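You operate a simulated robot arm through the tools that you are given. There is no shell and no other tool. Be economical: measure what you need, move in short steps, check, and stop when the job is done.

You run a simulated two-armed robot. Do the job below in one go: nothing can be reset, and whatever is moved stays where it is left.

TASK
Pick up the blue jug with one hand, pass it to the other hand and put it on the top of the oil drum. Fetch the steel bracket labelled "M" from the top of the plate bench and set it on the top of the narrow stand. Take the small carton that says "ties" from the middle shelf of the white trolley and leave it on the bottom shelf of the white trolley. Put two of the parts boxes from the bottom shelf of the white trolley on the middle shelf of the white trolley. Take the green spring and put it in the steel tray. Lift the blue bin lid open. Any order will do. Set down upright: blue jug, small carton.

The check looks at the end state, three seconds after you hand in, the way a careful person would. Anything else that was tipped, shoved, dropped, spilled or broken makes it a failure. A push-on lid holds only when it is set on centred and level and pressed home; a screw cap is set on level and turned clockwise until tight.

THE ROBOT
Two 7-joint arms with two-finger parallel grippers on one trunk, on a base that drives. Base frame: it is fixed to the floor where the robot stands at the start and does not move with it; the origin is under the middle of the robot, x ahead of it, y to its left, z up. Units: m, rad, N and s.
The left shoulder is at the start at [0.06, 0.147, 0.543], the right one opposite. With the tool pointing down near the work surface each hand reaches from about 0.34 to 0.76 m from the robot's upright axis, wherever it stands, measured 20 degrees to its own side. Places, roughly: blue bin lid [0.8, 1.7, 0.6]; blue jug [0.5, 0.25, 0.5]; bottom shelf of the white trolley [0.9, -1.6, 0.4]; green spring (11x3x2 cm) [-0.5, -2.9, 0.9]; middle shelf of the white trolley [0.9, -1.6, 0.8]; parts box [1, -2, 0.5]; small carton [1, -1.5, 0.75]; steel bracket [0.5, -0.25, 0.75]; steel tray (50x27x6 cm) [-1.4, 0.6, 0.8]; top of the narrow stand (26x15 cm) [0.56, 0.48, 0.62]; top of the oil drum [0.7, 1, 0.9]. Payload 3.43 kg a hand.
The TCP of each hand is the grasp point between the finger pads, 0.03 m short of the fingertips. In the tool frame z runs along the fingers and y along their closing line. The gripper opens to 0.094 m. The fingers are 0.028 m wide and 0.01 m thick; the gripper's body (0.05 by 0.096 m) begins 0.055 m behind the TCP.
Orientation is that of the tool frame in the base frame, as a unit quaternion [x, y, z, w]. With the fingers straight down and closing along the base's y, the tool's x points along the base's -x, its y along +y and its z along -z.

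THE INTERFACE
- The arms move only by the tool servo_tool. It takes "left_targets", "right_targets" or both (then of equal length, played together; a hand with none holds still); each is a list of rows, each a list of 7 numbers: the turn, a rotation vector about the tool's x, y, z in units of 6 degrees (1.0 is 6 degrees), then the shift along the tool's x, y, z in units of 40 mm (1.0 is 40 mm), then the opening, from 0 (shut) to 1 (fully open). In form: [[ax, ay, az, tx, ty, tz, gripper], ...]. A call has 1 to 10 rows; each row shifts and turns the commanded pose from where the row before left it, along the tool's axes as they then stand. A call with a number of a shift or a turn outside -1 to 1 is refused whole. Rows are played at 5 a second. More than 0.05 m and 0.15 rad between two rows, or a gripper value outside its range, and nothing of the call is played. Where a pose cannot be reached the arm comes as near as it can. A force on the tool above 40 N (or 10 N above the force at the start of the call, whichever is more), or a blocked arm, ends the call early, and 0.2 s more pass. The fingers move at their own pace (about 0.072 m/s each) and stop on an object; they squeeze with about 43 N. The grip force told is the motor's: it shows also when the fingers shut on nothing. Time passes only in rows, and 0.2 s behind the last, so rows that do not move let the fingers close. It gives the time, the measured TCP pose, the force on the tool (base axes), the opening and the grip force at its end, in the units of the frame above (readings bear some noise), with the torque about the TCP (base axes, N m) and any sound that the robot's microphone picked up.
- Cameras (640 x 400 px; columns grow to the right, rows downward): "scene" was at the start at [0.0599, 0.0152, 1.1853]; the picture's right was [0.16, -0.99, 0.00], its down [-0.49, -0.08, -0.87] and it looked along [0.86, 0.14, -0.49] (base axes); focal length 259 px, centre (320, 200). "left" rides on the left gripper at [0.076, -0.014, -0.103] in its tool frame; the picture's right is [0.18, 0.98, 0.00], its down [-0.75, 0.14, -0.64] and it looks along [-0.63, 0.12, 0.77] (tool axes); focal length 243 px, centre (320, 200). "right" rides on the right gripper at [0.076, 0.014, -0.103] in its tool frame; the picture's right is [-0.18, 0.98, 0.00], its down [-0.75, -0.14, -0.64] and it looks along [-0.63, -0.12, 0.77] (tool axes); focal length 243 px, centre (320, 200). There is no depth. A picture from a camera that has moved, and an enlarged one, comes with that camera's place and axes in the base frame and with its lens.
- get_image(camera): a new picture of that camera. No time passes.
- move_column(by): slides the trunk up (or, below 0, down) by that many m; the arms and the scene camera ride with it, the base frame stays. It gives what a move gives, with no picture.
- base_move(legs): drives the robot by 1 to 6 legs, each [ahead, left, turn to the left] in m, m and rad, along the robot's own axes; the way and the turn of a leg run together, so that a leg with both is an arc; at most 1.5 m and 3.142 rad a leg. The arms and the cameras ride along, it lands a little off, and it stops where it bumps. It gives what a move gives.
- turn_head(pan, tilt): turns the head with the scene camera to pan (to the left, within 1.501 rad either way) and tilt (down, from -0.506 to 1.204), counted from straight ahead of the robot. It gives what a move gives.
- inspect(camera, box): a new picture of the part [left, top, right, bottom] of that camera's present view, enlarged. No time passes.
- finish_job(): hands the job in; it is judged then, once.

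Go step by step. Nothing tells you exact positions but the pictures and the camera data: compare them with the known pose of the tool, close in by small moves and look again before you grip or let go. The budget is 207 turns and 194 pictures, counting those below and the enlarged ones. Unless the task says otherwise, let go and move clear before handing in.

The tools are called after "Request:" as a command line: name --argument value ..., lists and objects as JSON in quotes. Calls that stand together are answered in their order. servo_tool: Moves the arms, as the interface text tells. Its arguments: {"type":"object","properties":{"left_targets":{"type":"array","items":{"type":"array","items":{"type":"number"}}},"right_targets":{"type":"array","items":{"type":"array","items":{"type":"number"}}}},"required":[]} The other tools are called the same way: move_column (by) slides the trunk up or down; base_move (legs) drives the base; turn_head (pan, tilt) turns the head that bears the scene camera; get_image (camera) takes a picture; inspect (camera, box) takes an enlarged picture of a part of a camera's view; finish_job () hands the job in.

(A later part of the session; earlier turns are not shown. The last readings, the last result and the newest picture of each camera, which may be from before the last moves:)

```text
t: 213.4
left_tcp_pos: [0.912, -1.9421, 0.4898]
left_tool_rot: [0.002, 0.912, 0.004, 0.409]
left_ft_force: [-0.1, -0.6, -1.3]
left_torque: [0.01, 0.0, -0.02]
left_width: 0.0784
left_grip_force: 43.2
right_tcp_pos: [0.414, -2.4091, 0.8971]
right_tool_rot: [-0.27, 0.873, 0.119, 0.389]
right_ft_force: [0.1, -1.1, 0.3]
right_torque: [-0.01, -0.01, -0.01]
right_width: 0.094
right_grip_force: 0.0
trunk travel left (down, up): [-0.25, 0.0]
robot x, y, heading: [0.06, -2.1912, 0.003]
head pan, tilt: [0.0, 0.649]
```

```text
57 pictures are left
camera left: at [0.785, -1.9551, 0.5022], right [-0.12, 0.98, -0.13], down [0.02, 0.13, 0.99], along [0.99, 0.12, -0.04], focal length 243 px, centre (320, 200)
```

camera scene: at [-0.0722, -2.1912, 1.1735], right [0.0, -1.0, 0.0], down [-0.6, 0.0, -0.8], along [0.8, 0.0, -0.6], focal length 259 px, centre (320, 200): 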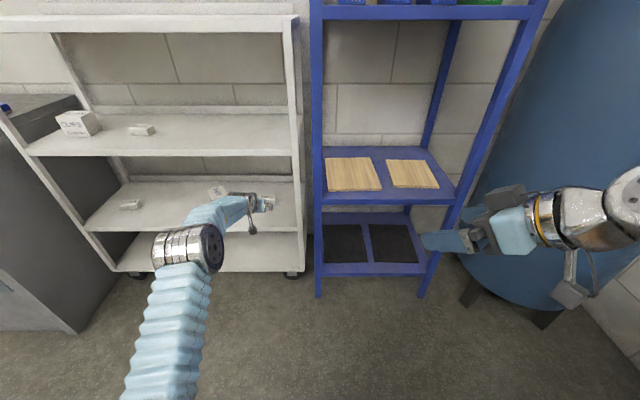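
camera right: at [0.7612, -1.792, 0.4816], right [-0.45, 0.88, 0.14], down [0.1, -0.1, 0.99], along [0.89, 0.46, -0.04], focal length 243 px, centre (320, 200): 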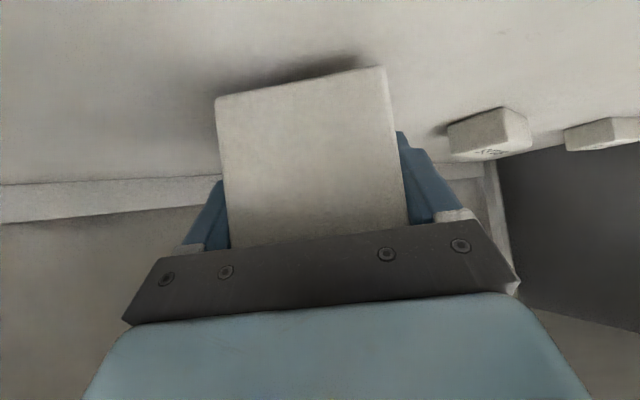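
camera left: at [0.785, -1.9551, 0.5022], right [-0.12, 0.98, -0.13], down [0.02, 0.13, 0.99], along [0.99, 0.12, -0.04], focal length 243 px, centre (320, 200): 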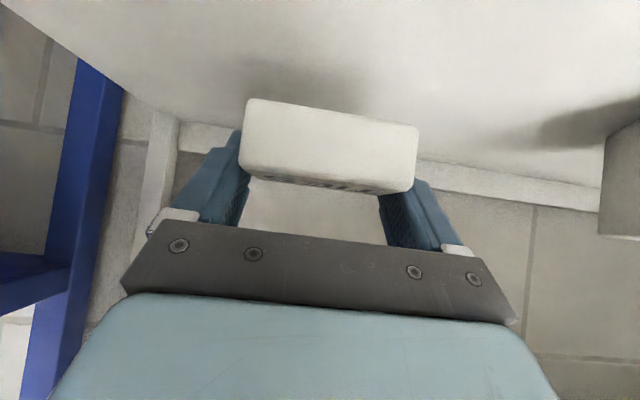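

Request:
base_move --legs '[[-0.3, 0, 0]]'

Request:
servo_tool --left_targets '[[0, 0, 0, -0.55, 0, -0.94, 0.4], [0, 0, 0, -0.55, 0, -0.94, 0.4], [0, 0, 0, -0.55, 0, -0.94, 0.4], [0, 0, 0, -0.55, 0, -0.94, 0.4], [0, 0, 0, -0.55, 0, -0.94, 0.4], [0, 0, 0, -0.55, 0, -0.94, 0.4], [0, 0, 0, -0.55, 0, -0.94, 0.4], [0, 0, 0, -0.55, 0, -0.94, 0.4], [0, 0, 0, -0.55, 0, -0.94, 0.4]]'

Request:
base_move --legs '[[0, 0.08, 0], [0.38, 0, 0]]'

Request:
get_image --camera "left"

Request:
get_image --camera "scene"

```text
t: 215.5
left_tcp_pos: [0.6134, -1.9464, 0.491]
left_tool_rot: [0.005, 0.913, 0.002, 0.409]
left_ft_force: [-0.4, 0.3, 0.0]
left_torque: [0.01, -0.03, -0.01]
left_width: 0.0782
left_grip_force: 42.9
right_tcp_pos: [0.1121, -2.4109, 0.8959]
right_tool_rot: [-0.268, 0.873, 0.119, 0.39]
right_ft_force: [0.0, 0.3, 0.5]
right_torque: [0.01, -0.04, -0.02]
right_width: 0.094
right_grip_force: 0.0
trunk travel left (down, up): [-0.25, 0.0]
robot x, y, heading: [-0.2391, -2.1921, -0.0]
head pan, tilt: [0.0, 0.649]
```

```text
t: 217.5
left_tcp_pos: [0.4915, -1.9474, 0.8654]
left_tool_rot: [0.004, 0.913, 0.003, 0.409]
left_ft_force: [1.1, 1.1, -1.2]
left_torque: [0.01, -0.01, -0.03]
left_width: 0.0784
left_grip_force: 43.0
right_tcp_pos: [0.1111, -2.4114, 0.8962]
right_tool_rot: [-0.268, 0.873, 0.119, 0.389]
right_ft_force: [0.1, -0.4, -0.3]
right_torque: [-0.01, 0.01, 0.0]
right_width: 0.0941
right_grip_force: 0.1
trunk travel left (down, up): [-0.25, 0.0]
robot x, y, heading: [-0.2397, -2.1952, -0.007]
head pan, tilt: [0.0, 0.649]
```

```text
t: 220.5
left_tcp_pos: [0.8741, -1.8727, 0.8642]
left_tool_rot: [0.007, 0.912, 0.001, 0.409]
left_ft_force: [1.0, -0.6, -1.0]
left_torque: [0.01, 0.01, -0.02]
left_width: 0.0781
left_grip_force: 42.9
right_tcp_pos: [0.4905, -2.3354, 0.8962]
right_tool_rot: [-0.265, 0.874, 0.117, 0.389]
right_ft_force: [-0.9, 0.4, 1.6]
right_torque: [0.04, 0.01, 0.0]
right_width: 0.0938
right_grip_force: 0.0
trunk travel left (down, up): [-0.25, 0.0]
robot x, y, heading: [0.1389, -2.1148, -0.008]
head pan, tilt: [0.0, 0.649]
```

```text
56 pictures are left
camera left: at [0.7458, -1.8849, 0.8759], right [-0.11, 0.99, -0.13], down [0.02, 0.13, 0.99], along [0.99, 0.11, -0.04], focal length 243 px, centre (320, 200)
```

left: 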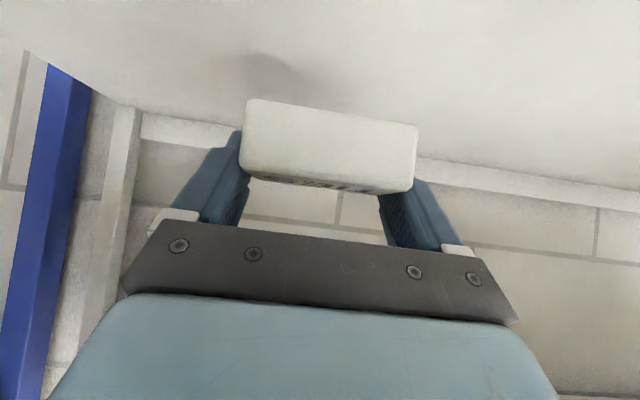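

```text
55 pictures are left
camera scene: at [0.1969, -2.1131, 1.1735], right [-0.01, -1.0, 0.0], down [-0.6, 0.01, -0.8], along [0.8, -0.01, -0.6], focal length 259 px, centre (320, 200)
```

scene: 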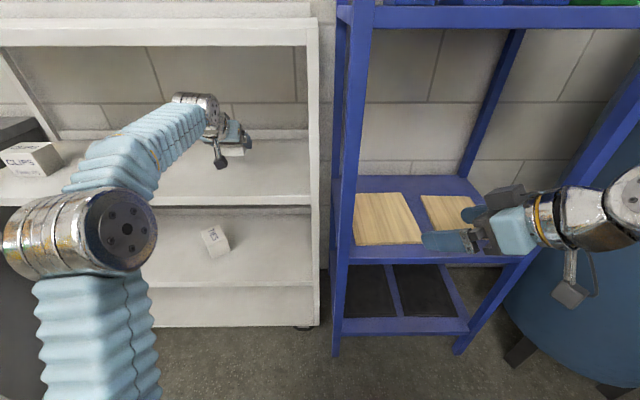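

Request:
servo_tool --left_targets '[[0, 0, 0, 0.27, 0, 0.24, 0.4], [0, 0, 0, 0.27, 0, 0.24, 0.4], [0, 0, 0, 0.27, 0, 0.24, 0.4], [0, 0, 0, 0.07, 0, 0.06, 0.4]]'

Request:
servo_tool --left_targets '[[0, 0, 0, 0.06, 0, 0.055, 0.4], [0, 0, 0, 0.05, 0, 0.045, 0.4]]'

Request:
servo_tool --left_targets '[[0, 0, 0, 0.04, 0, 0.04, 0.4], [0, 0, 0, 0.03, 0, 0.03, 0.4]]'

```text
t: 221.5
left_tcp_pos: [0.8734, -1.8723, 0.8185]
left_tool_rot: [0.007, 0.912, 0.001, 0.409]
left_ft_force: [1.0, 0.5, -1.0]
left_torque: [-0.03, 0.0, 0.03]
left_width: 0.0782
left_grip_force: 42.6
right_tcp_pos: [0.4918, -2.3365, 0.8954]
right_tool_rot: [-0.264, 0.875, 0.117, 0.389]
right_ft_force: [0.2, 0.7, -0.4]
right_torque: [-0.01, 0.02, -0.01]
right_width: 0.0938
right_grip_force: 0.1
trunk travel left (down, up): [-0.25, 0.0]
robot x, y, heading: [0.1385, -2.1133, -0.005]
head pan, tilt: [0.0, 0.649]
```

```text
t: 222.1
left_tcp_pos: [0.8744, -1.8724, 0.8116]
left_tool_rot: [0.008, 0.913, 0.001, 0.409]
left_ft_force: [0.1, 0.6, -0.4]
left_torque: [-0.02, -0.01, -0.03]
left_width: 0.0784
left_grip_force: 43.0
right_tcp_pos: [0.4912, -2.3368, 0.8953]
right_tool_rot: [-0.265, 0.874, 0.117, 0.389]
right_ft_force: [-0.5, 1.0, 0.7]
right_torque: [-0.04, -0.02, 0.02]
right_width: 0.0942
right_grip_force: 0.0
trunk travel left (down, up): [-0.25, 0.0]
robot x, y, heading: [0.1382, -2.1155, -0.011]
head pan, tilt: [0.0, 0.649]
```

```text
t: 222.7
left_tcp_pos: [0.8743, -1.8722, 0.8115]
left_tool_rot: [0.008, 0.911, 0.001, 0.412]
left_ft_force: [2.1, 0.5, 12.2]
left_torque: [0.45, 0.23, -0.15]
left_width: 0.0784
left_grip_force: 43.7
right_tcp_pos: [0.491, -2.3369, 0.8971]
right_tool_rot: [-0.265, 0.874, 0.118, 0.39]
right_ft_force: [0.0, -0.1, 0.1]
right_torque: [0.03, -0.01, 0.01]
right_width: 0.094
right_grip_force: 0.0
trunk travel left (down, up): [-0.25, 0.0]
robot x, y, heading: [0.1421, -2.1101, -0.01]
head pan, tilt: [0.0, 0.649]
```

Contact at the expected height. I release and withdraw, then look for the spring and the tray.

Request:
servo_tool --left_targets '[[0, 0, 0, 0, 0, 0, 0.7], [0, 0, 0, 0, 0, 0, 1], [0, 0, 0, 0, 0, 0, 1], [0, 0, 0, -0.1, 0, -0.4, 1], [0, 0, 0, 0.1, 0, -0.7, 1], [0, 0, 0, 0.3, 0, -0.9, 1]]'

Request:
base_move --legs '[[-0.5, 0, 0]]'

Request:
turn_head --pan 0.4 --tilt 0.5

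Request:
get_image --camera "scene"

Request:
turn_head --pan -1.2 --tilt 0.4

Request:
get_image --camera "scene"

```text
t: 224.1
left_tcp_pos: [0.8048, -1.8712, 0.8515]
left_tool_rot: [0.008, 0.913, 0.001, 0.408]
left_ft_force: [1.3, 0.3, -0.1]
left_torque: [-0.02, -0.02, 0.02]
left_width: 0.094
left_grip_force: 0.0
right_tcp_pos: [0.4907, -2.3357, 0.8968]
right_tool_rot: [-0.264, 0.875, 0.116, 0.389]
right_ft_force: [0.8, 0.0, -0.2]
right_torque: [-0.01, 0.0, 0.0]
right_width: 0.094
right_grip_force: 0.1
trunk travel left (down, up): [-0.25, 0.0]
robot x, y, heading: [0.1385, -2.1122, -0.012]
head pan, tilt: [0.0, 0.649]
```

```text
t: 227.1
left_tcp_pos: [0.3104, -1.8621, 0.8525]
left_tool_rot: [0.004, 0.913, 0.003, 0.409]
left_ft_force: [-0.6, 0.4, 0.5]
left_torque: [0.01, 0.02, 0.0]
left_width: 0.0939
left_grip_force: 0.0
right_tcp_pos: [0.0016, -2.3304, 0.8957]
right_tool_rot: [-0.268, 0.873, 0.119, 0.389]
right_ft_force: [-0.5, 0.3, 0.4]
right_torque: [0.02, 0.02, -0.01]
right_width: 0.0942
right_grip_force: 0.1
trunk travel left (down, up): [-0.25, 0.0]
robot x, y, heading: [-0.3519, -2.1111, 0.004]
head pan, tilt: [0.0, 0.649]
```

```text
t: 227.9
left_tcp_pos: [0.311, -1.8635, 0.8514]
left_tool_rot: [0.002, 0.912, 0.003, 0.409]
left_ft_force: [-0.1, -0.1, 0.4]
left_torque: [0.01, -0.01, 0.01]
left_width: 0.0939
left_grip_force: 0.0
right_tcp_pos: [0.0007, -2.3306, 0.8965]
right_tool_rot: [-0.269, 0.873, 0.119, 0.389]
right_ft_force: [-0.3, -0.5, -0.6]
right_torque: [-0.03, -0.01, 0.01]
right_width: 0.094
right_grip_force: 0.1
trunk travel left (down, up): [-0.25, 0.0]
robot x, y, heading: [-0.3539, -2.1096, 0.004]
head pan, tilt: [0.4, 0.499]
```

```text
54 pictures are left
camera scene: at [-0.2984, -2.075, 1.1868], right [0.39, -0.92, 0.0], down [-0.44, -0.19, -0.88], along [0.81, 0.34, -0.48], focal length 259 px, centre (320, 200)
```

scene: 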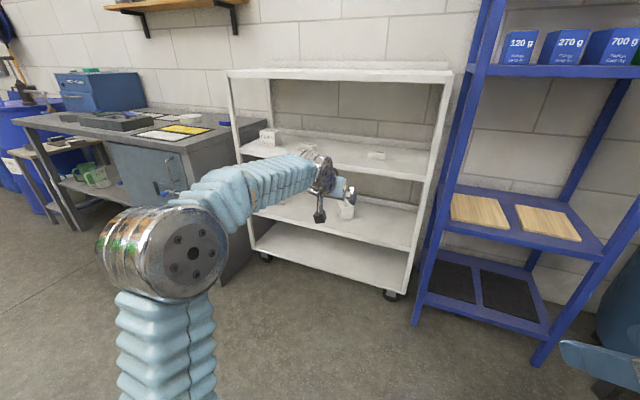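

```text
t: 229.6
left_tcp_pos: [0.3098, -1.8632, 0.8525]
left_tool_rot: [0.003, 0.912, 0.004, 0.41]
left_ft_force: [0.1, 0.3, -0.1]
left_torque: [-0.02, -0.02, -0.02]
left_width: 0.094
left_grip_force: 0.0
right_tcp_pos: [0.0013, -2.3308, 0.8961]
right_tool_rot: [-0.269, 0.873, 0.119, 0.389]
right_ft_force: [0.5, 0.2, 0.8]
right_torque: [0.01, 0.05, 0.0]
right_width: 0.0939
right_grip_force: 0.0
trunk travel left (down, up): [-0.25, 0.0]
robot x, y, heading: [-0.355, -2.1124, -0.004]
head pan, tilt: [-1.201, 0.4]
```

```text
53 pictures are left
camera scene: at [-0.3487, -2.1967, 1.196], right [-0.93, -0.36, 0.0], down [-0.14, 0.36, -0.92], along [0.33, -0.86, -0.39], focal length 259 px, centre (320, 200)
```

scene: 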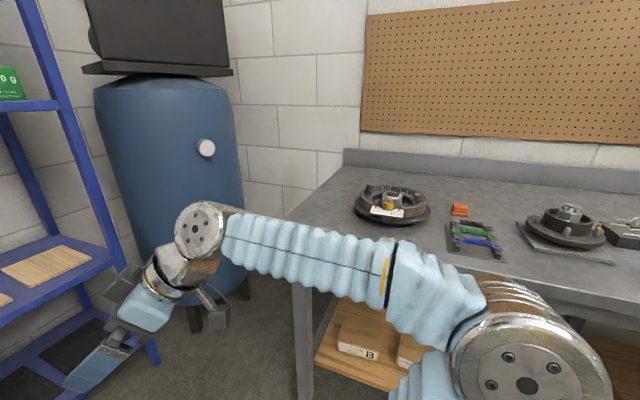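

Request:
inspect --camera "scene" --box '[420, 180, 560, 280]'

Request:
servo_tool --left_targets '[[0, 0, 0, 0.39, 0, -0.9, 1], [0, 0, 0, 0.39, 0, -0.9, 1], [0, 0, 0, 0.39, 0, -0.9, 1], [0, 0, 0, 0.39, 0, -0.9, 1], [0, 0, 0, 0.39, 0, -0.9, 1], [0, 0, 0, 0.39, 0, -0.9, 1], [0, 0, 0, 0.39, 0, -0.9, 1], [0, 0, 0, 0.39, 0, -0.9, 1]]'

Request:
base_move --legs '[[-0.1, 0.4, 0], [0, 0, -1.57]]'

Request:
turn_head --pan 0.0 --tilt 0.5

Request:
get_image --camera "scene"

```text
4.00 times, centred on (490, 230) of scene
camera zoom: at [-0.3487, -2.1967, 1.196], right [-0.93, -0.36, 0.0], down [-0.14, 0.36, -0.92], along [0.33, -0.86, -0.39], focal length 1037 px, centre (-360, 80)
```

zoom: 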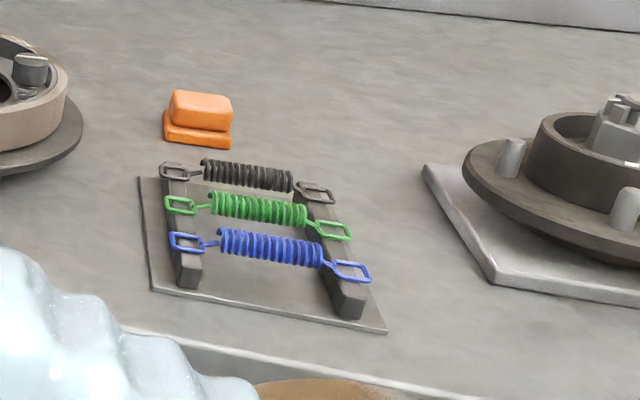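

```text
t: 231.4
left_tcp_pos: [0.0128, -1.8631, 0.949]
left_tool_rot: [0.003, 0.912, 0.003, 0.409]
left_ft_force: [0.4, 0.3, 0.1]
left_torque: [0.01, 0.05, -0.01]
left_width: 0.0941
left_grip_force: 0.1
right_tcp_pos: [0.0002, -2.3293, 0.8967]
right_tool_rot: [-0.269, 0.873, 0.119, 0.389]
right_ft_force: [-0.3, -0.2, -0.8]
right_torque: [0.02, 0.01, 0.05]
right_width: 0.0941
right_grip_force: 0.1
trunk travel left (down, up): [-0.25, 0.0]
robot x, y, heading: [-0.3543, -2.1106, 0.001]
head pan, tilt: [-1.201, 0.4]
```

```text
t: 237.8
left_tcp_pos: [-0.2009, -2.0734, 0.9482]
left_tool_rot: [0.644, 0.646, -0.285, 0.293]
left_ft_force: [0.3, 0.1, 0.2]
left_torque: [-0.01, 0.03, 0.01]
left_width: 0.0938
left_grip_force: 0.2
right_tcp_pos: [-0.6695, -2.0665, 0.8963]
right_tool_rot: [0.423, 0.81, -0.19, 0.36]
right_ft_force: [0.4, 0.4, -0.3]
right_torque: [0.0, -0.02, -0.01]
right_width: 0.0939
right_grip_force: 0.1
trunk travel left (down, up): [-0.25, 0.0]
robot x, y, heading: [-0.4506, -1.7095, -1.556]
head pan, tilt: [-1.201, 0.4]
```

```text
t: 239.2
left_tcp_pos: [-0.2017, -2.0733, 0.9495]
left_tool_rot: [0.644, 0.646, -0.286, 0.293]
left_ft_force: [1.2, -0.5, -0.4]
left_torque: [0.01, -0.03, 0.01]
left_width: 0.0942
left_grip_force: 0.0
right_tcp_pos: [-0.6688, -2.0664, 0.896]
right_tool_rot: [0.422, 0.81, -0.189, 0.361]
right_ft_force: [-0.3, 0.1, 0.1]
right_torque: [-0.01, 0.01, -0.03]
right_width: 0.0938
right_grip_force: 0.0
trunk travel left (down, up): [-0.25, 0.0]
robot x, y, heading: [-0.453, -1.7107, -1.564]
head pan, tilt: [0.0, 0.499]
```

```text
51 pictures are left
camera scene: at [-0.4526, -1.7713, 1.1869], right [-1.0, -0.01, 0.0], down [-0.01, 0.48, -0.88], along [0.01, -0.88, -0.48], focal length 259 px, centre (320, 200)
```

scene: 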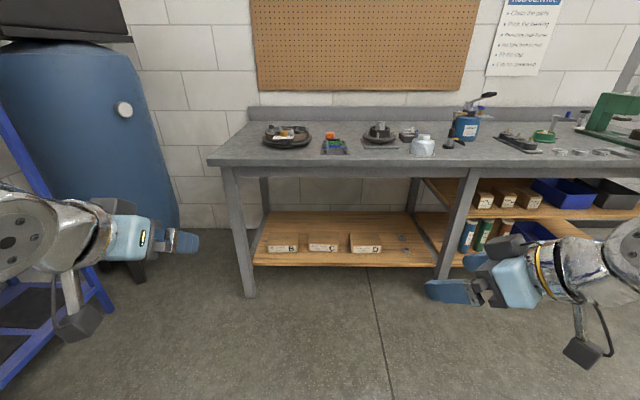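

The green spring lies in a rack between black and blue ones, at about (−0.51, −2.93), along x. I turn the right hand straight down with its closing line front-to-back.

Request:
servo_tool --right_targets '[[0, 1, 0, 0, 0, 0, 1], [0, 1, 0, 0, 0, 0, 1], [0, 1, 0, 0, 0, 0, 1], [0, 1, 0, 0, 0, 0, 1], [0, 1, 0, 0, 0, 0, 1], [0, 1, 0, 0, 0, 0, 1], [0, 1, 0, 0, 0, 0, 1], [0, 1, 0, 0, 0, 0, 1]]'

Request:
servo_tool --right_targets '[[0, 0, -1, 0, 0, 0, 0.8], [0, 0, -1, 0, 0, 0, 0.8], [0, 0, -1, 0, 0, 0, 0.6], [0, 0, -1, 0, 0, 0, 0.6], [0, 0, -1, 0, 0, 0, 0.45], [0, 0, -1, 0, 0, 0, 0.45], [0, 0, -1, 0, 0, 0, 0.45], [0, 0, -1, 0, 0, 0, 0.45], [0, 0, -1, 0, 0, 0, 0.45], [0, 0, -0.4, 0, 0, 0, 0.45]]'

Request:
base_move --legs '[[0.5, 0, -0.006]]'

Request:
get_image --camera "scene"

```text
t: 240.9
left_tcp_pos: [-0.1999, -2.0721, 0.9492]
left_tool_rot: [0.644, 0.647, -0.285, 0.293]
left_ft_force: [0.4, -0.3, 0.2]
left_torque: [0.0, 0.01, 0.03]
left_width: 0.0938
left_grip_force: 0.0
right_tcp_pos: [-0.6686, -2.0656, 0.896]
right_tool_rot: [0.463, 0.887, 0.0, -0.001]
right_ft_force: [-0.3, -0.5, 0.5]
right_torque: [0.0, 0.01, 0.0]
right_width: 0.0939
right_grip_force: 0.1
trunk travel left (down, up): [-0.25, 0.0]
robot x, y, heading: [-0.4544, -1.7108, -1.561]
head pan, tilt: [0.0, 0.499]
```

```text
t: 243.2
left_tcp_pos: [-0.2014, -2.0727, 0.9486]
left_tool_rot: [0.644, 0.647, -0.286, 0.293]
left_ft_force: [-1.2, 1.6, 0.1]
left_torque: [0.04, -0.05, 0.01]
left_width: 0.0941
left_grip_force: 0.1
right_tcp_pos: [-0.668, -2.0672, 0.8965]
right_tool_rot: [-0.012, 1.0, -0.001, 0.0]
right_ft_force: [-0.7, 1.2, 0.3]
right_torque: [-0.02, 0.01, 0.0]
right_width: 0.0422
right_grip_force: 0.1
trunk travel left (down, up): [-0.25, 0.0]
robot x, y, heading: [-0.4529, -1.7143, -1.56]
head pan, tilt: [0.0, 0.499]
```

```text
t: 246.1
left_tcp_pos: [-0.197, -2.5701, 0.9488]
left_tool_rot: [0.645, 0.646, -0.286, 0.292]
left_ft_force: [0.1, 0.4, 0.3]
left_torque: [0.02, -0.02, 0.0]
left_width: 0.094
left_grip_force: 0.1
right_tcp_pos: [-0.6658, -2.5631, 0.8971]
right_tool_rot: [-0.01, 1.0, -0.001, -0.001]
right_ft_force: [0.6, -0.1, -0.6]
right_torque: [-0.03, 0.01, 0.0]
right_width: 0.0425
right_grip_force: 0.1
trunk travel left (down, up): [-0.25, 0.0]
robot x, y, heading: [-0.4531, -2.2037, -1.566]
head pan, tilt: [0.0, 0.499]
```

```text
50 pictures are left
camera scene: at [-0.4481, -2.2676, 1.1869], right [-1.0, -0.01, 0.0], down [0.0, 0.48, -0.88], along [0.01, -0.88, -0.48], focal length 259 px, centre (320, 200)
```

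scene: 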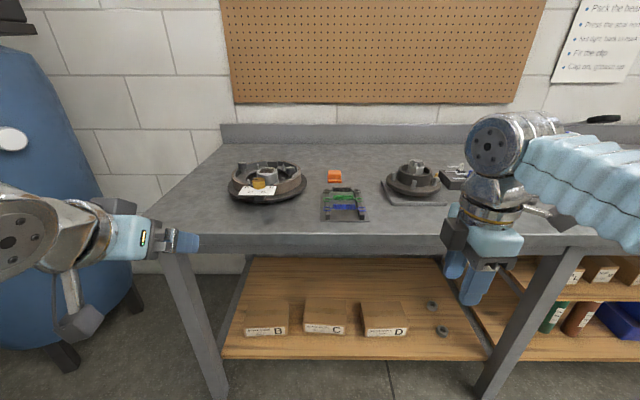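

Request:
inspect --camera "scene" --box '[300, 160, 400, 240]'

```text
5.00 times, centred on (350, 200) of scene
camera zoom: at [-0.4481, -2.2676, 1.1869], right [-1.0, -0.01, 0.0], down [0.0, 0.48, -0.88], along [0.01, -0.88, -0.48], focal length 1296 px, centre (170, 200)
```

zoom: 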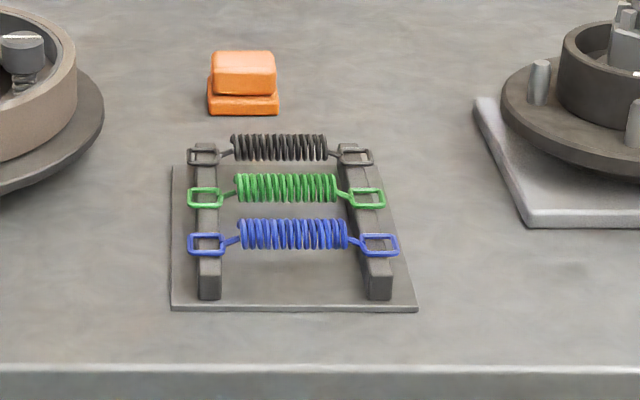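

Scaled by its 11 cm length, the green spring is at about (−0.506, −2.905, 0.847), with 5 cm between neighbours. I drive closer and bring the hand above it.

Request:
base_move --legs '[[0.2, 0, 0]]'

Request:
servo_tool --right_targets '[[0, 0, 0, -0.8, 0, -0.15, 0.45], [0, 0, 0, -0.8, 0, -0.15, 0.45], [0, 0, 0, -0.8, -0.2, -0.1, 0.45], [0, 0, 0, -0.8, -0.7, 0, 0.45], [0, 0, 0, -0.7, -0.9, 0, 0.45], [0, 0, 0, 0, -0.9, 0, 0.45], [0, 0, 0, 0, -0.8, 0, 0.45]]'

Request:
get_image --camera "right"

Request:
get_image --camera "scene"

```text
t: 247.7
left_tcp_pos: [-0.1946, -2.7676, 0.9499]
left_tool_rot: [0.643, 0.646, -0.286, 0.294]
left_ft_force: [0.2, 0.5, 1.0]
left_torque: [-0.02, -0.05, -0.01]
left_width: 0.094
left_grip_force: 0.0
right_tcp_pos: [-0.6625, -2.7635, 0.8962]
right_tool_rot: [-0.011, 1.0, 0.0, 0.001]
right_ft_force: [0.9, 0.6, -0.5]
right_torque: [-0.03, -0.04, 0.0]
right_width: 0.0424
right_grip_force: 0.1
trunk travel left (down, up): [-0.25, 0.0]
robot x, y, heading: [-0.4483, -2.4081, -1.561]
head pan, tilt: [0.0, 0.499]
```

```text
t: 249.3
left_tcp_pos: [-0.1942, -2.7688, 0.9492]
left_tool_rot: [0.644, 0.646, -0.286, 0.292]
left_ft_force: [0.2, 0.3, -0.2]
left_torque: [0.02, 0.0, 0.0]
left_width: 0.0941
left_grip_force: 0.0
right_tcp_pos: [-0.5042, -2.8998, 0.9125]
right_tool_rot: [-0.011, 1.0, 0.001, 0.0]
right_ft_force: [-0.3, 0.2, 0.9]
right_torque: [0.0, -0.01, 0.03]
right_width: 0.0421
right_grip_force: 0.0
trunk travel left (down, up): [-0.25, 0.0]
robot x, y, heading: [-0.4473, -2.4095, -1.555]
head pan, tilt: [0.0, 0.499]
```

```text
48 pictures are left
camera right: at [-0.5803, -2.8866, 1.0156], right [0.16, 0.99, 0.0], down [0.76, -0.12, 0.64], along [0.63, -0.1, -0.77], focal length 243 px, centre (320, 200)
```

right: 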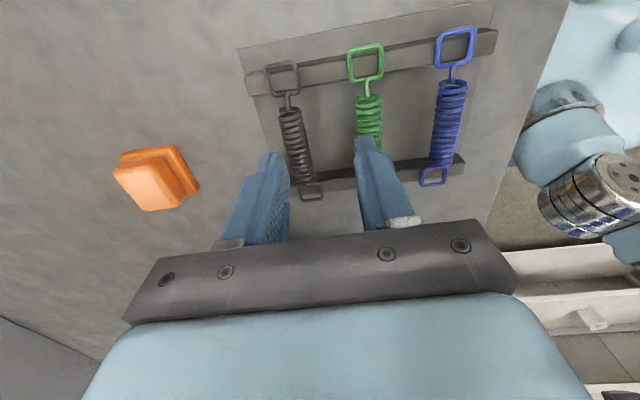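

```text
47 pictures are left
camera scene: at [-0.4461, -2.4668, 1.1869], right [-1.0, -0.01, 0.0], down [-0.01, 0.48, -0.88], along [0.01, -0.88, -0.48], focal length 259 px, centre (320, 200)
```

scene: 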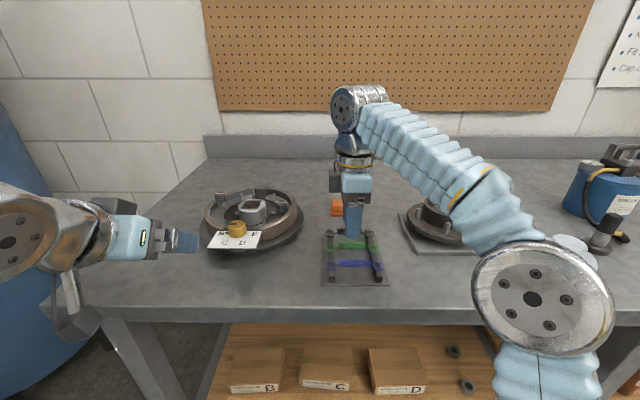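

Triangulating with the wrist camera, the spring is really at y ≈ −2.865, z ≈ 0.868. I raise slightly, shift 3.5 cm and look again.

Request:
servo_tool --right_targets '[[0, 0, 0, 0, 0, -0.4, 0.45], [0, 0, 0, 0, 0.45, 0, 0.45], [0, 0, 0, 0, 0.42, 0, 0.45]]'

Request:
get_image --camera "right"

Request:
inspect --camera "scene" --box '[300, 180, 420, 300]'

```text
t: 250.1
left_tcp_pos: [-0.1939, -2.7683, 0.9498]
left_tool_rot: [0.644, 0.647, -0.285, 0.293]
left_ft_force: [-0.4, -0.2, 0.9]
left_torque: [0.03, -0.02, 0.01]
left_width: 0.0939
left_grip_force: 0.0
right_tcp_pos: [-0.5053, -2.864, 0.9275]
right_tool_rot: [-0.01, 1.0, 0.0, -0.002]
right_ft_force: [0.4, 0.0, -0.5]
right_torque: [-0.02, -0.02, 0.01]
right_width: 0.0423
right_grip_force: 0.0
trunk travel left (down, up): [-0.25, 0.0]
robot x, y, heading: [-0.4484, -2.4053, -1.564]
head pan, tilt: [0.0, 0.499]
```

```text
46 pictures are left
camera right: at [-0.5811, -2.851, 1.0305], right [0.16, 0.99, 0.0], down [0.76, -0.12, 0.64], along [0.63, -0.11, -0.77], focal length 243 px, centre (320, 200)
```

right: 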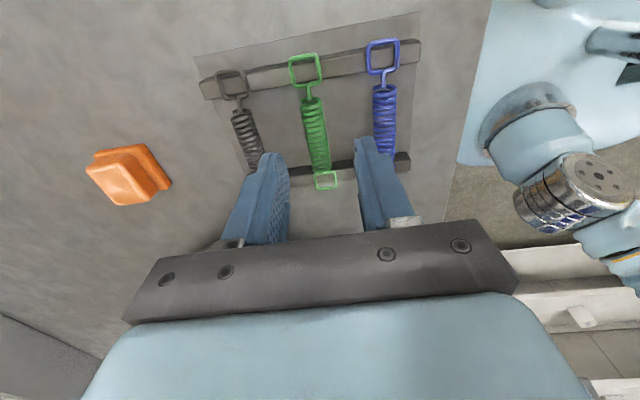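

```text
3.33 times, centred on (360, 240) of scene
camera zoom: at [-0.446, -2.4671, 1.1869], right [-1.0, -0.01, 0.0], down [-0.01, 0.48, -0.88], along [0.01, -0.88, -0.48], focal length 864 px, centre (187, 67)
```

zoom: 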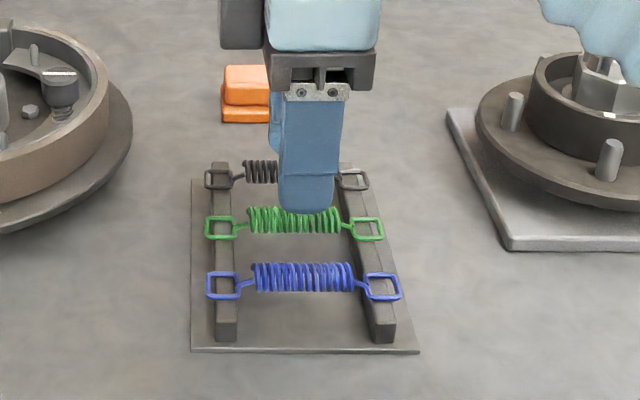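

The green spring runs centred between the fingers and parallel to them. I descend 4.4 cm and check.

Request:
servo_tool --right_targets '[[0, 0, 0, 0.1, -0.04, 0.4, 0.45], [0, 0, 0, 0.05, 0, 0.4, 0.45], [0, 0, 0, 0, 0, 0.3, 0.45]]'

Request:
get_image --camera "right"

Request:
inspect --camera "scene" --box '[300, 180, 420, 300]'

```text
t: 250.9
left_tcp_pos: [-0.194, -2.7689, 0.9495]
left_tool_rot: [0.644, 0.646, -0.286, 0.293]
left_ft_force: [-0.1, -0.4, -0.1]
left_torque: [0.03, 0.03, -0.01]
left_width: 0.0939
left_grip_force: 0.0
right_tcp_pos: [-0.511, -2.8654, 0.8852]
right_tool_rot: [-0.011, 1.0, -0.001, 0.001]
right_ft_force: [0.0, -0.6, -0.6]
right_torque: [0.02, -0.01, -0.01]
right_width: 0.0422
right_grip_force: 0.1
trunk travel left (down, up): [-0.25, 0.0]
robot x, y, heading: [-0.445, -2.407, -1.56]
head pan, tilt: [0.0, 0.499]
```

```text
44 pictures are left
camera right: at [-0.5873, -2.8519, 0.987], right [0.16, 0.99, 0.0], down [0.76, -0.12, 0.64], along [0.63, -0.11, -0.77], focal length 243 px, centre (320, 200)
```

right: 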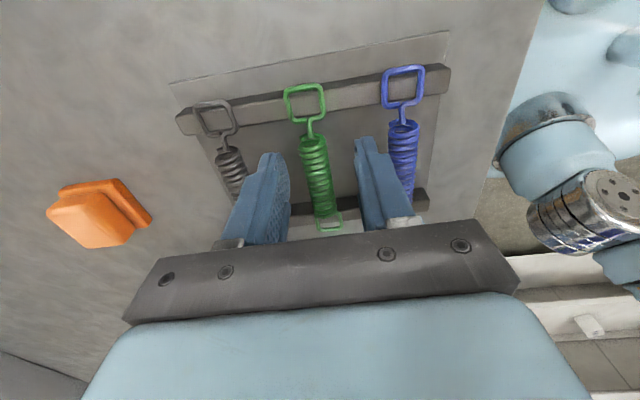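

```text
3.33 times, centred on (360, 240) of scene
camera zoom: at [-0.4461, -2.4669, 1.1869], right [-1.0, -0.01, 0.0], down [-0.01, 0.48, -0.88], along [0.01, -0.88, -0.48], focal length 864 px, centre (187, 67)
```

zoom: 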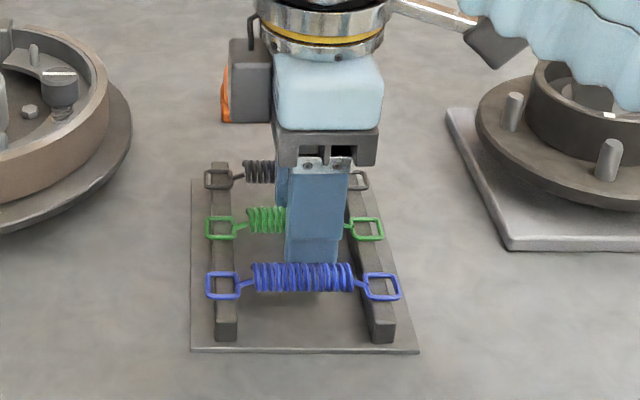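

The fingers sit between the neighbours. I close on the coil and lift straight up.

Request:
servo_tool --right_targets '[[0, 0, 0, 0, 0, 0, 0.2], [0, 0, 0, 0, 0, 0, 0.05], [0, 0, 0, 0, 0, 0, 0.05], [0, 0, 0, 0, 0, -0.3, 0.05], [0, 0, 0, 0, 0, -0.5, 0.05], [0, 0, 0, 0, 0, -0.7, 0.05]]'

Request:
get_image --camera "right"

Request:
inspect --camera "scene" --box '[300, 150, 420, 300]'

```text
t: 252.3
left_tcp_pos: [-0.1951, -2.7675, 0.9496]
left_tool_rot: [0.645, 0.646, -0.286, 0.292]
left_ft_force: [-0.1, 0.5, -0.8]
left_torque: [0.02, 0.03, 0.0]
left_width: 0.0937
left_grip_force: 0.0
right_tcp_pos: [-0.5109, -2.8655, 0.9452]
right_tool_rot: [-0.011, 1.0, 0.0, -0.001]
right_ft_force: [-0.2, -0.1, 0.1]
right_torque: [0.01, 0.03, -0.03]
right_width: 0.0135
right_grip_force: 42.4
trunk travel left (down, up): [-0.25, 0.0]
robot x, y, heading: [-0.4469, -2.4095, -1.563]
head pan, tilt: [0.0, 0.499]
```

```text
42 pictures are left
camera right: at [-0.5881, -2.8524, 1.0471], right [0.16, 0.99, 0.0], down [0.76, -0.12, 0.64], along [0.63, -0.11, -0.77], focal length 243 px, centre (320, 200)
```

right: 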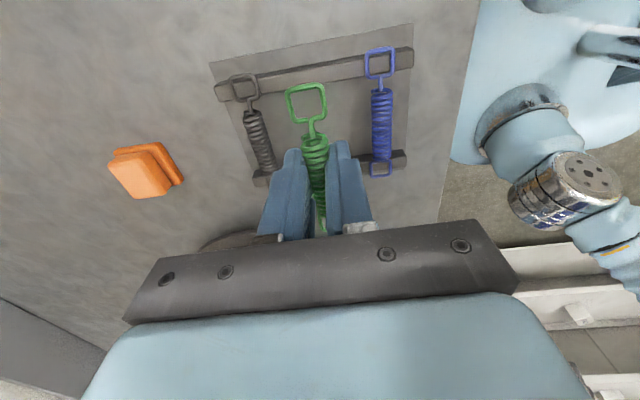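

```text
2.67 times, centred on (360, 225) of scene
camera zoom: at [-0.4461, -2.467, 1.1868], right [-1.0, -0.01, 0.0], down [-0.01, 0.48, -0.88], along [0.01, -0.88, -0.48], focal length 691 px, centre (213, 133)
```

zoom: 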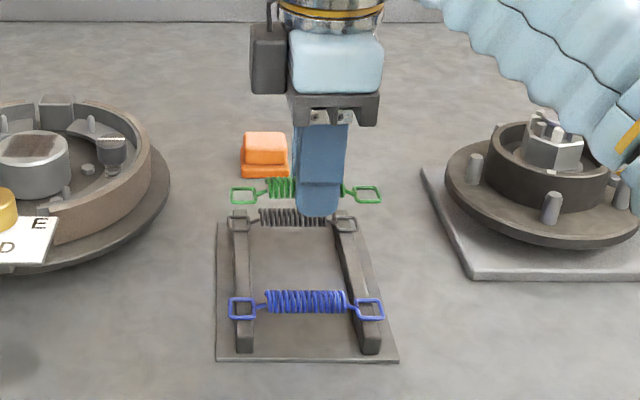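

The green spring is in hand, and the others undisturbed. I back off, turn around and look for the steel tray.

Request:
base_move --legs '[[-0.8, 0, 0], [0, 0, -2.3]]'

Request:
turn_head --pan 0.0 --tilt 0.3

Request:
get_image --camera "scene"

```text
t: 262.0
left_tcp_pos: [-0.9057, -1.5676, 0.9492]
left_tool_rot: [0.86, -0.307, -0.386, -0.133]
left_ft_force: [-0.9, -0.6, -0.3]
left_torque: [-0.02, 0.0, 0.01]
left_width: 0.0939
left_grip_force: 0.1
right_tcp_pos: [-0.7791, -1.2614, 0.9442]
right_tool_rot: [0.899, 0.438, -0.001, -0.001]
right_ft_force: [-0.2, 0.3, 0.8]
right_torque: [-0.01, -0.01, -0.02]
right_width: 0.0132
right_grip_force: 42.9
trunk travel left (down, up): [-0.25, 0.0]
robot x, y, heading: [-0.4631, -1.6039, 2.468]
head pan, tilt: [0.0, 0.499]
```

```text
t: 262.7
left_tcp_pos: [-0.905, -1.5686, 0.9493]
left_tool_rot: [0.86, -0.306, -0.387, -0.133]
left_ft_force: [0.3, -0.8, -0.6]
left_torque: [0.02, 0.03, -0.01]
left_width: 0.0943
left_grip_force: 0.1
right_tcp_pos: [-0.779, -1.2625, 0.9444]
right_tool_rot: [0.899, 0.437, 0.0, 0.0]
right_ft_force: [-0.4, -0.5, -0.7]
right_torque: [0.01, 0.04, -0.02]
right_width: 0.0135
right_grip_force: 43.1
trunk travel left (down, up): [-0.25, 0.0]
robot x, y, heading: [-0.4658, -1.6023, 2.462]
head pan, tilt: [0.0, 0.3]
```

```text
40 pictures are left
camera scene: at [-0.5145, -1.5622, 1.2052], right [0.63, 0.78, 0.0], down [0.23, -0.19, -0.96], along [-0.74, 0.6, -0.3], focal length 259 px, centre (320, 200)
```

scene: 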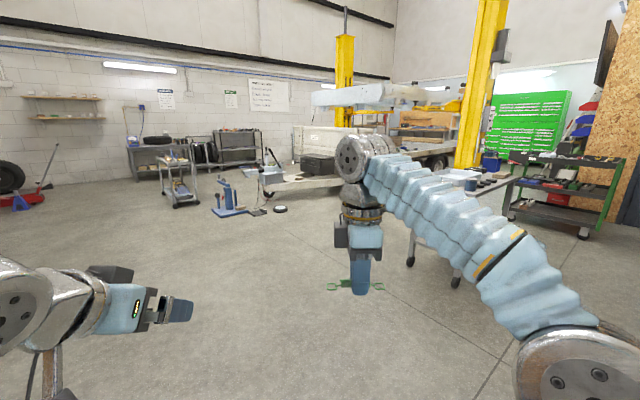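

The tray should be on the table behind my right arm. I turn toward it and drive closer.

Request:
base_move --legs '[[0, 0, -0.89], [0.95, 0.85, 0]]'

Request:
turn_head --pan 0.0 --tilt 0.45

Request:
get_image --camera "scene"

```text
t: 271.4
left_tcp_pos: [-1.5555, -0.2952, 0.949]
left_tool_rot: [-0.639, 0.651, 0.29, 0.289]
left_ft_force: [-0.5, 0.3, -0.1]
left_torque: [-0.02, -0.03, 0.01]
left_width: 0.0943
left_grip_force: 0.2
right_tcp_pos: [-1.2378, -0.2035, 0.9446]
right_tool_rot: [1.0, 0.0, 0.0, 0.0]
right_ft_force: [1.4, 0.1, -0.1]
right_torque: [0.0, 0.0, 0.0]
right_width: 0.0134
right_grip_force: 42.9
trunk travel left (down, up): [-0.25, 0.0]
robot x, y, heading: [-1.3167, -0.6606, 1.562]
head pan, tilt: [0.0, 0.3]
```

```text
t: 272.1
left_tcp_pos: [-1.5558, -0.2933, 0.9486]
left_tool_rot: [-0.639, 0.651, 0.29, 0.289]
left_ft_force: [0.3, -0.3, -0.7]
left_torque: [0.0, -0.01, 0.01]
left_width: 0.0941
left_grip_force: 0.0
right_tcp_pos: [-1.2368, -0.2034, 0.943]
right_tool_rot: [1.0, 0.0, 0.0, 0.0]
right_ft_force: [-0.3, 0.8, -0.8]
right_torque: [-0.01, -0.01, 0.02]
right_width: 0.0135
right_grip_force: 43.2
trunk travel left (down, up): [-0.25, 0.0]
robot x, y, heading: [-1.3098, -0.6581, 1.561]
head pan, tilt: [0.0, 0.45]
```

```text
39 pictures are left
camera scene: at [-1.3103, -0.5987, 1.1914], right [1.0, -0.01, 0.0], down [-0.01, -0.43, -0.9], along [0.01, 0.9, -0.43], focal length 259 px, centre (320, 200)
```

scene: 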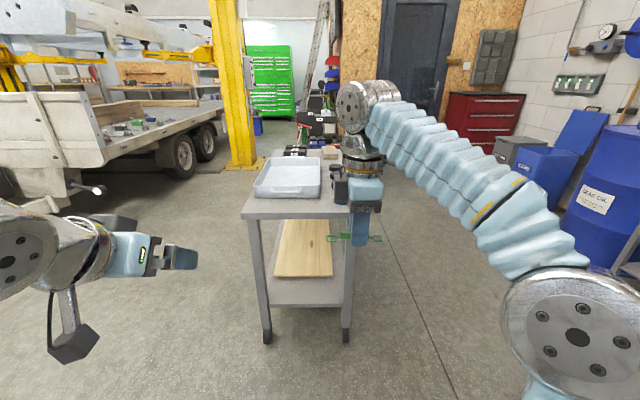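

The tray is on a table, about x −1.57…−1.29, y 0.39…0.89, floor ~0.75. I shift left and drive up so the spring comes over it.

Request:
base_move --legs '[[0, 0.2, 0], [0.5, 0, 0.008]]'

Request:
turn_head --pan 0.0 --tilt 0.65

Request:
get_image --camera "scene"

Request:
get_image --camera "right"

```text
t: 276.3
left_tcp_pos: [-1.746, 0.2152, 0.9503]
left_tool_rot: [-0.637, 0.654, 0.289, 0.29]
left_ft_force: [-0.1, 0.6, -1.2]
left_torque: [-0.01, 0.03, 0.0]
left_width: 0.0941
left_grip_force: 0.0
right_tcp_pos: [-1.4258, 0.3013, 0.9455]
right_tool_rot: [1.0, -0.006, 0.0, -0.001]
right_ft_force: [-0.2, 0.3, -0.4]
right_torque: [-0.01, 0.0, 0.02]
right_width: 0.0135
right_grip_force: 43.0
trunk travel left (down, up): [-0.25, 0.0]
robot x, y, heading: [-1.5073, -0.1538, 1.553]
head pan, tilt: [0.0, 0.45]
```

```text
t: 277.0
left_tcp_pos: [-1.7447, 0.2147, 0.9504]
left_tool_rot: [-0.636, 0.655, 0.288, 0.291]
left_ft_force: [0.5, 0.2, -0.9]
left_torque: [0.0, -0.02, -0.01]
left_width: 0.0939
left_grip_force: 0.0
right_tcp_pos: [-1.4267, 0.3015, 0.9447]
right_tool_rot: [1.0, -0.005, 0.0, 0.0]
right_ft_force: [1.0, -0.4, 0.5]
right_torque: [-0.03, 0.01, 0.03]
right_width: 0.0132
right_grip_force: 42.8
trunk travel left (down, up): [-0.25, 0.0]
robot x, y, heading: [-1.5043, -0.1577, 1.552]
head pan, tilt: [0.0, 0.649]
```

```text
38 pictures are left
camera scene: at [-1.5031, -0.0973, 1.1736], right [1.0, -0.02, 0.0], down [-0.01, -0.6, -0.8], along [0.02, 0.8, -0.6], focal length 259 px, centre (320, 200)
```

scene: 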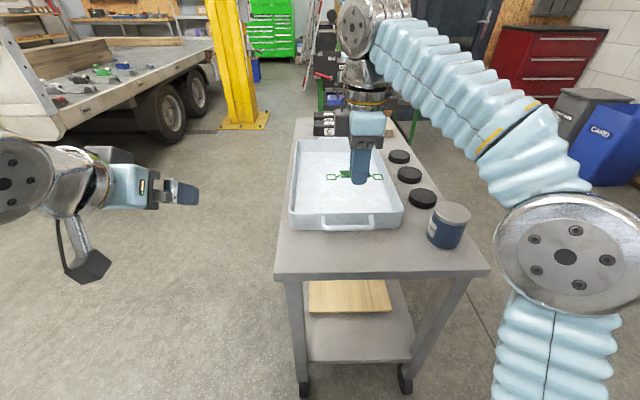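

```text
37 pictures are left
camera right: at [-1.3505, 0.2866, 1.0469], right [-0.19, -0.98, 0.0], down [-0.75, 0.15, 0.64], along [-0.63, 0.13, -0.77], focal length 243 px, centre (320, 200)
```

right: 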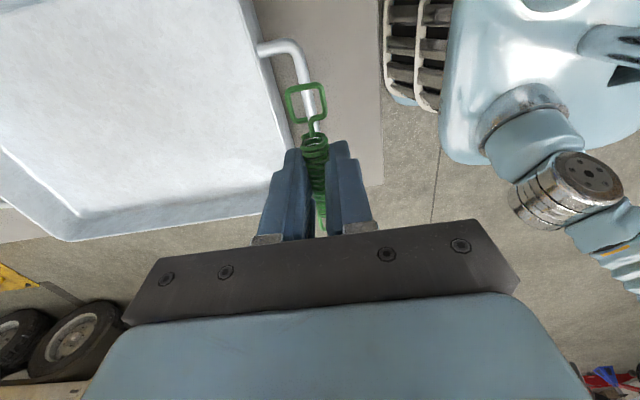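

Request:
base_move --legs '[[0.05, 0, 0.015]]'

Request:
servo_tool --right_targets '[[0, 0, 0, 0, -0.9, 0.4, 0.05], [0, 0, 0, 0, -0.9, 0.5, 0.05], [0, 0, 0, 0, -0.9, 0.6, 0.05], [0, 0, 0, 0, -0.5, 0.5, 0.05]]'

Request:
get_image --camera "scene"

Request:
get_image --camera "right"

```text
t: 277.9
left_tcp_pos: [-1.7508, 0.2606, 0.9505]
left_tool_rot: [-0.641, 0.649, 0.291, 0.287]
left_ft_force: [0.5, 0.2, 0.2]
left_torque: [-0.02, 0.04, 0.0]
left_width: 0.0941
left_grip_force: 0.0
right_tcp_pos: [-1.4335, 0.3531, 0.946]
right_tool_rot: [1.0, 0.003, 0.0, -0.001]
right_ft_force: [0.1, 0.6, -0.9]
right_torque: [0.01, -0.02, -0.04]
right_width: 0.0133
right_grip_force: 43.3
trunk travel left (down, up): [-0.25, 0.0]
robot x, y, heading: [-1.5061, -0.1046, 1.566]
head pan, tilt: [0.0, 0.649]
```

```text
t: 278.9
left_tcp_pos: [-1.7502, 0.26, 0.9495]
left_tool_rot: [-0.641, 0.649, 0.291, 0.288]
left_ft_force: [0.3, -0.6, 0.2]
left_torque: [0.01, -0.01, 0.0]
left_width: 0.0941
left_grip_force: 0.1
right_tcp_pos: [-1.4364, 0.4784, 0.8661]
right_tool_rot: [1.0, 0.003, 0.0, 0.0]
right_ft_force: [0.1, 0.6, -0.2]
right_torque: [-0.01, 0.0, 0.02]
right_width: 0.0132
right_grip_force: 43.0
trunk travel left (down, up): [-0.25, 0.0]
robot x, y, heading: [-1.5039, -0.1044, 1.568]
head pan, tilt: [0.0, 0.649]
```

```text
36 pictures are left
camera scene: at [-1.5034, -0.0476, 1.1735], right [1.0, -0.01, 0.0], down [0.0, -0.6, -0.8], along [0.0, 0.8, -0.6], focal length 259 px, centre (320, 200)
```

scene: 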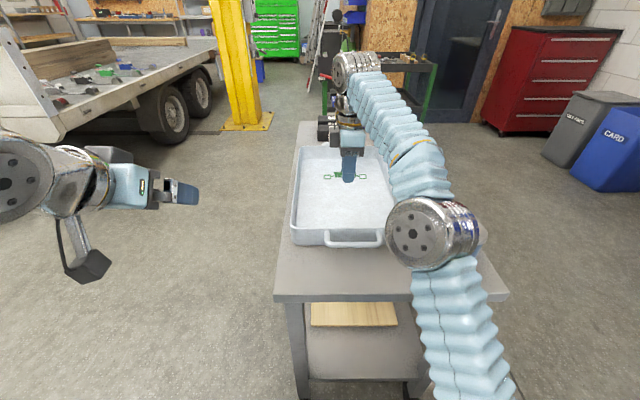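

```text
35 pictures are left
camera right: at [-1.3592, 0.4657, 0.9672], right [-0.18, -0.98, 0.0], down [-0.75, 0.14, 0.64], along [-0.63, 0.12, -0.77], focal length 243 px, centre (320, 200)
```

right: 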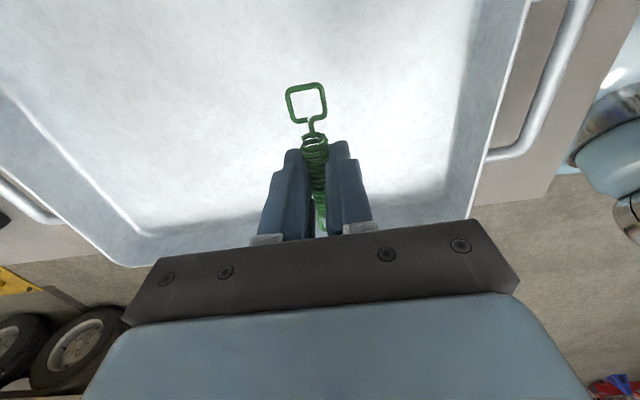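

The spring is over the tray. Before lowering I check my elbow's clearance from the can on the table.

Request:
turn_head --pan -0.45 --tilt 0.85

Request:
get_image --camera "scene"

```text
t: 279.8
left_tcp_pos: [-1.7505, 0.2602, 0.9499]
left_tool_rot: [-0.641, 0.65, 0.291, 0.288]
left_ft_force: [-0.4, 0.3, -0.4]
left_torque: [0.0, 0.02, 0.01]
left_width: 0.0939
left_grip_force: 0.0
right_tcp_pos: [-1.4357, 0.4793, 0.8649]
right_tool_rot: [1.0, 0.003, 0.0, 0.0]
right_ft_force: [0.1, -0.7, 0.1]
right_torque: [0.01, 0.02, 0.02]
right_width: 0.0135
right_grip_force: 43.0
trunk travel left (down, up): [-0.25, 0.0]
robot x, y, heading: [-1.5039, -0.1033, 1.567]
head pan, tilt: [-0.45, 0.85]
```

```text
34 pictures are left
camera scene: at [-1.4695, -0.0641, 1.1569], right [0.9, -0.44, 0.0], down [-0.33, -0.67, -0.66], along [0.29, 0.59, -0.75], focal length 259 px, centre (320, 200)
```

scene: 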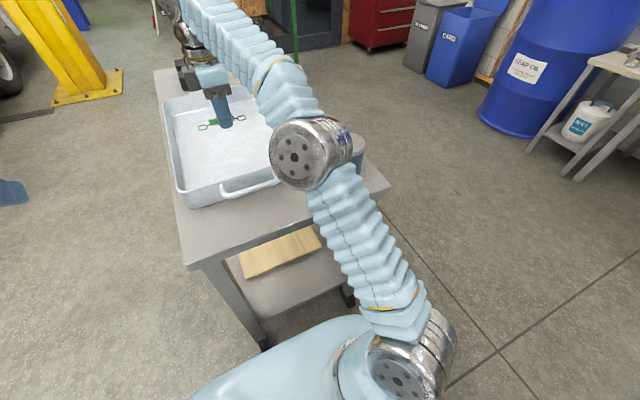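

The elbow is close to the can, so I back the base 4.5 cm, which keeps the spring over the tray's front part, then lower.

Request:
base_move --legs '[[-0.045, 0, 0]]'

Request:
servo_tool --right_targets '[[0, 0, 0, 0, 0, 0.4, 0.05], [0, 0, 0, 0, 0, 0.4, 0.05], [0, 0, 0, 0, 0, 0.4, 0.05]]'

Request:
get_image --camera "scene"

Request:
get_image --camera "right"

```text
t: 280.7
left_tcp_pos: [-1.7518, 0.2161, 0.9484]
left_tool_rot: [-0.641, 0.649, 0.29, 0.288]
left_ft_force: [-0.4, -0.3, -0.4]
left_torque: [-0.02, -0.06, 0.02]
left_width: 0.094
left_grip_force: 0.1
right_tcp_pos: [-1.4351, 0.4336, 0.8649]
right_tool_rot: [1.0, 0.003, -0.001, 0.0]
right_ft_force: [0.4, -1.1, 0.6]
right_torque: [-0.01, 0.0, -0.01]
right_width: 0.0135
right_grip_force: 42.7
trunk travel left (down, up): [-0.25, 0.0]
robot x, y, heading: [-1.5038, -0.1485, 1.563]
head pan, tilt: [-0.45, 0.85]
```

```text
t: 281.5
left_tcp_pos: [-1.7508, 0.2151, 0.9487]
left_tool_rot: [-0.642, 0.649, 0.291, 0.287]
left_ft_force: [0.2, 0.0, -0.4]
left_torque: [0.0, 0.01, -0.01]
left_width: 0.0942
left_grip_force: 0.1
right_tcp_pos: [-1.436, 0.4347, 0.8172]
right_tool_rot: [1.0, 0.003, 0.0, 0.0]
right_ft_force: [0.2, 0.2, -0.5]
right_torque: [-0.02, 0.0, 0.0]
right_width: 0.0132
right_grip_force: 42.9
trunk travel left (down, up): [-0.25, 0.0]
robot x, y, heading: [-1.5023, -0.1505, 1.567]
head pan, tilt: [-0.45, 0.85]
```

```text
33 pictures are left
camera scene: at [-1.4697, -0.1092, 1.1569], right [0.9, -0.44, 0.0], down [-0.33, -0.67, -0.66], along [0.29, 0.59, -0.75], focal length 259 px, centre (320, 200)
```

scene: 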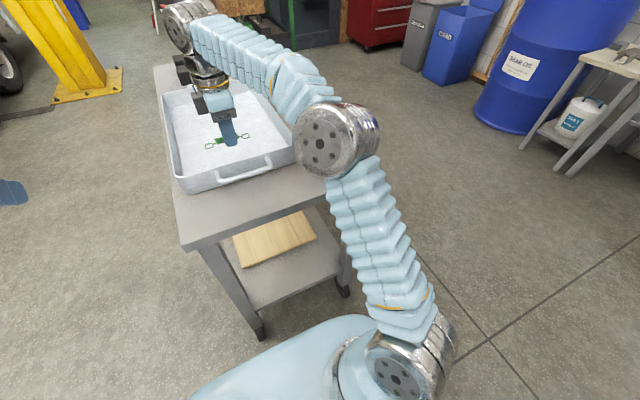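

```text
32 pictures are left
camera right: at [-1.3604, 0.421, 0.9191], right [-0.18, -0.98, 0.0], down [-0.75, 0.14, 0.64], along [-0.63, 0.12, -0.77], focal length 243 px, centre (320, 200)
```

right: 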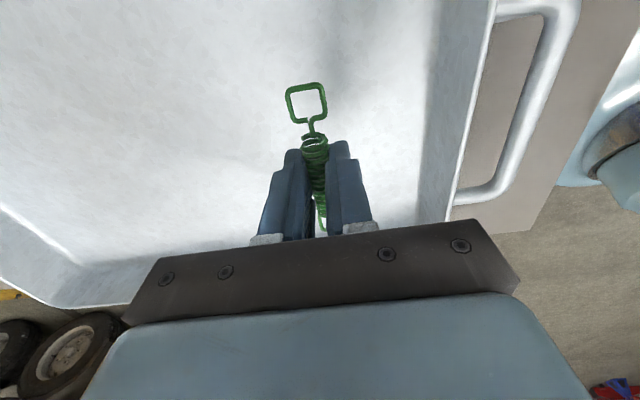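

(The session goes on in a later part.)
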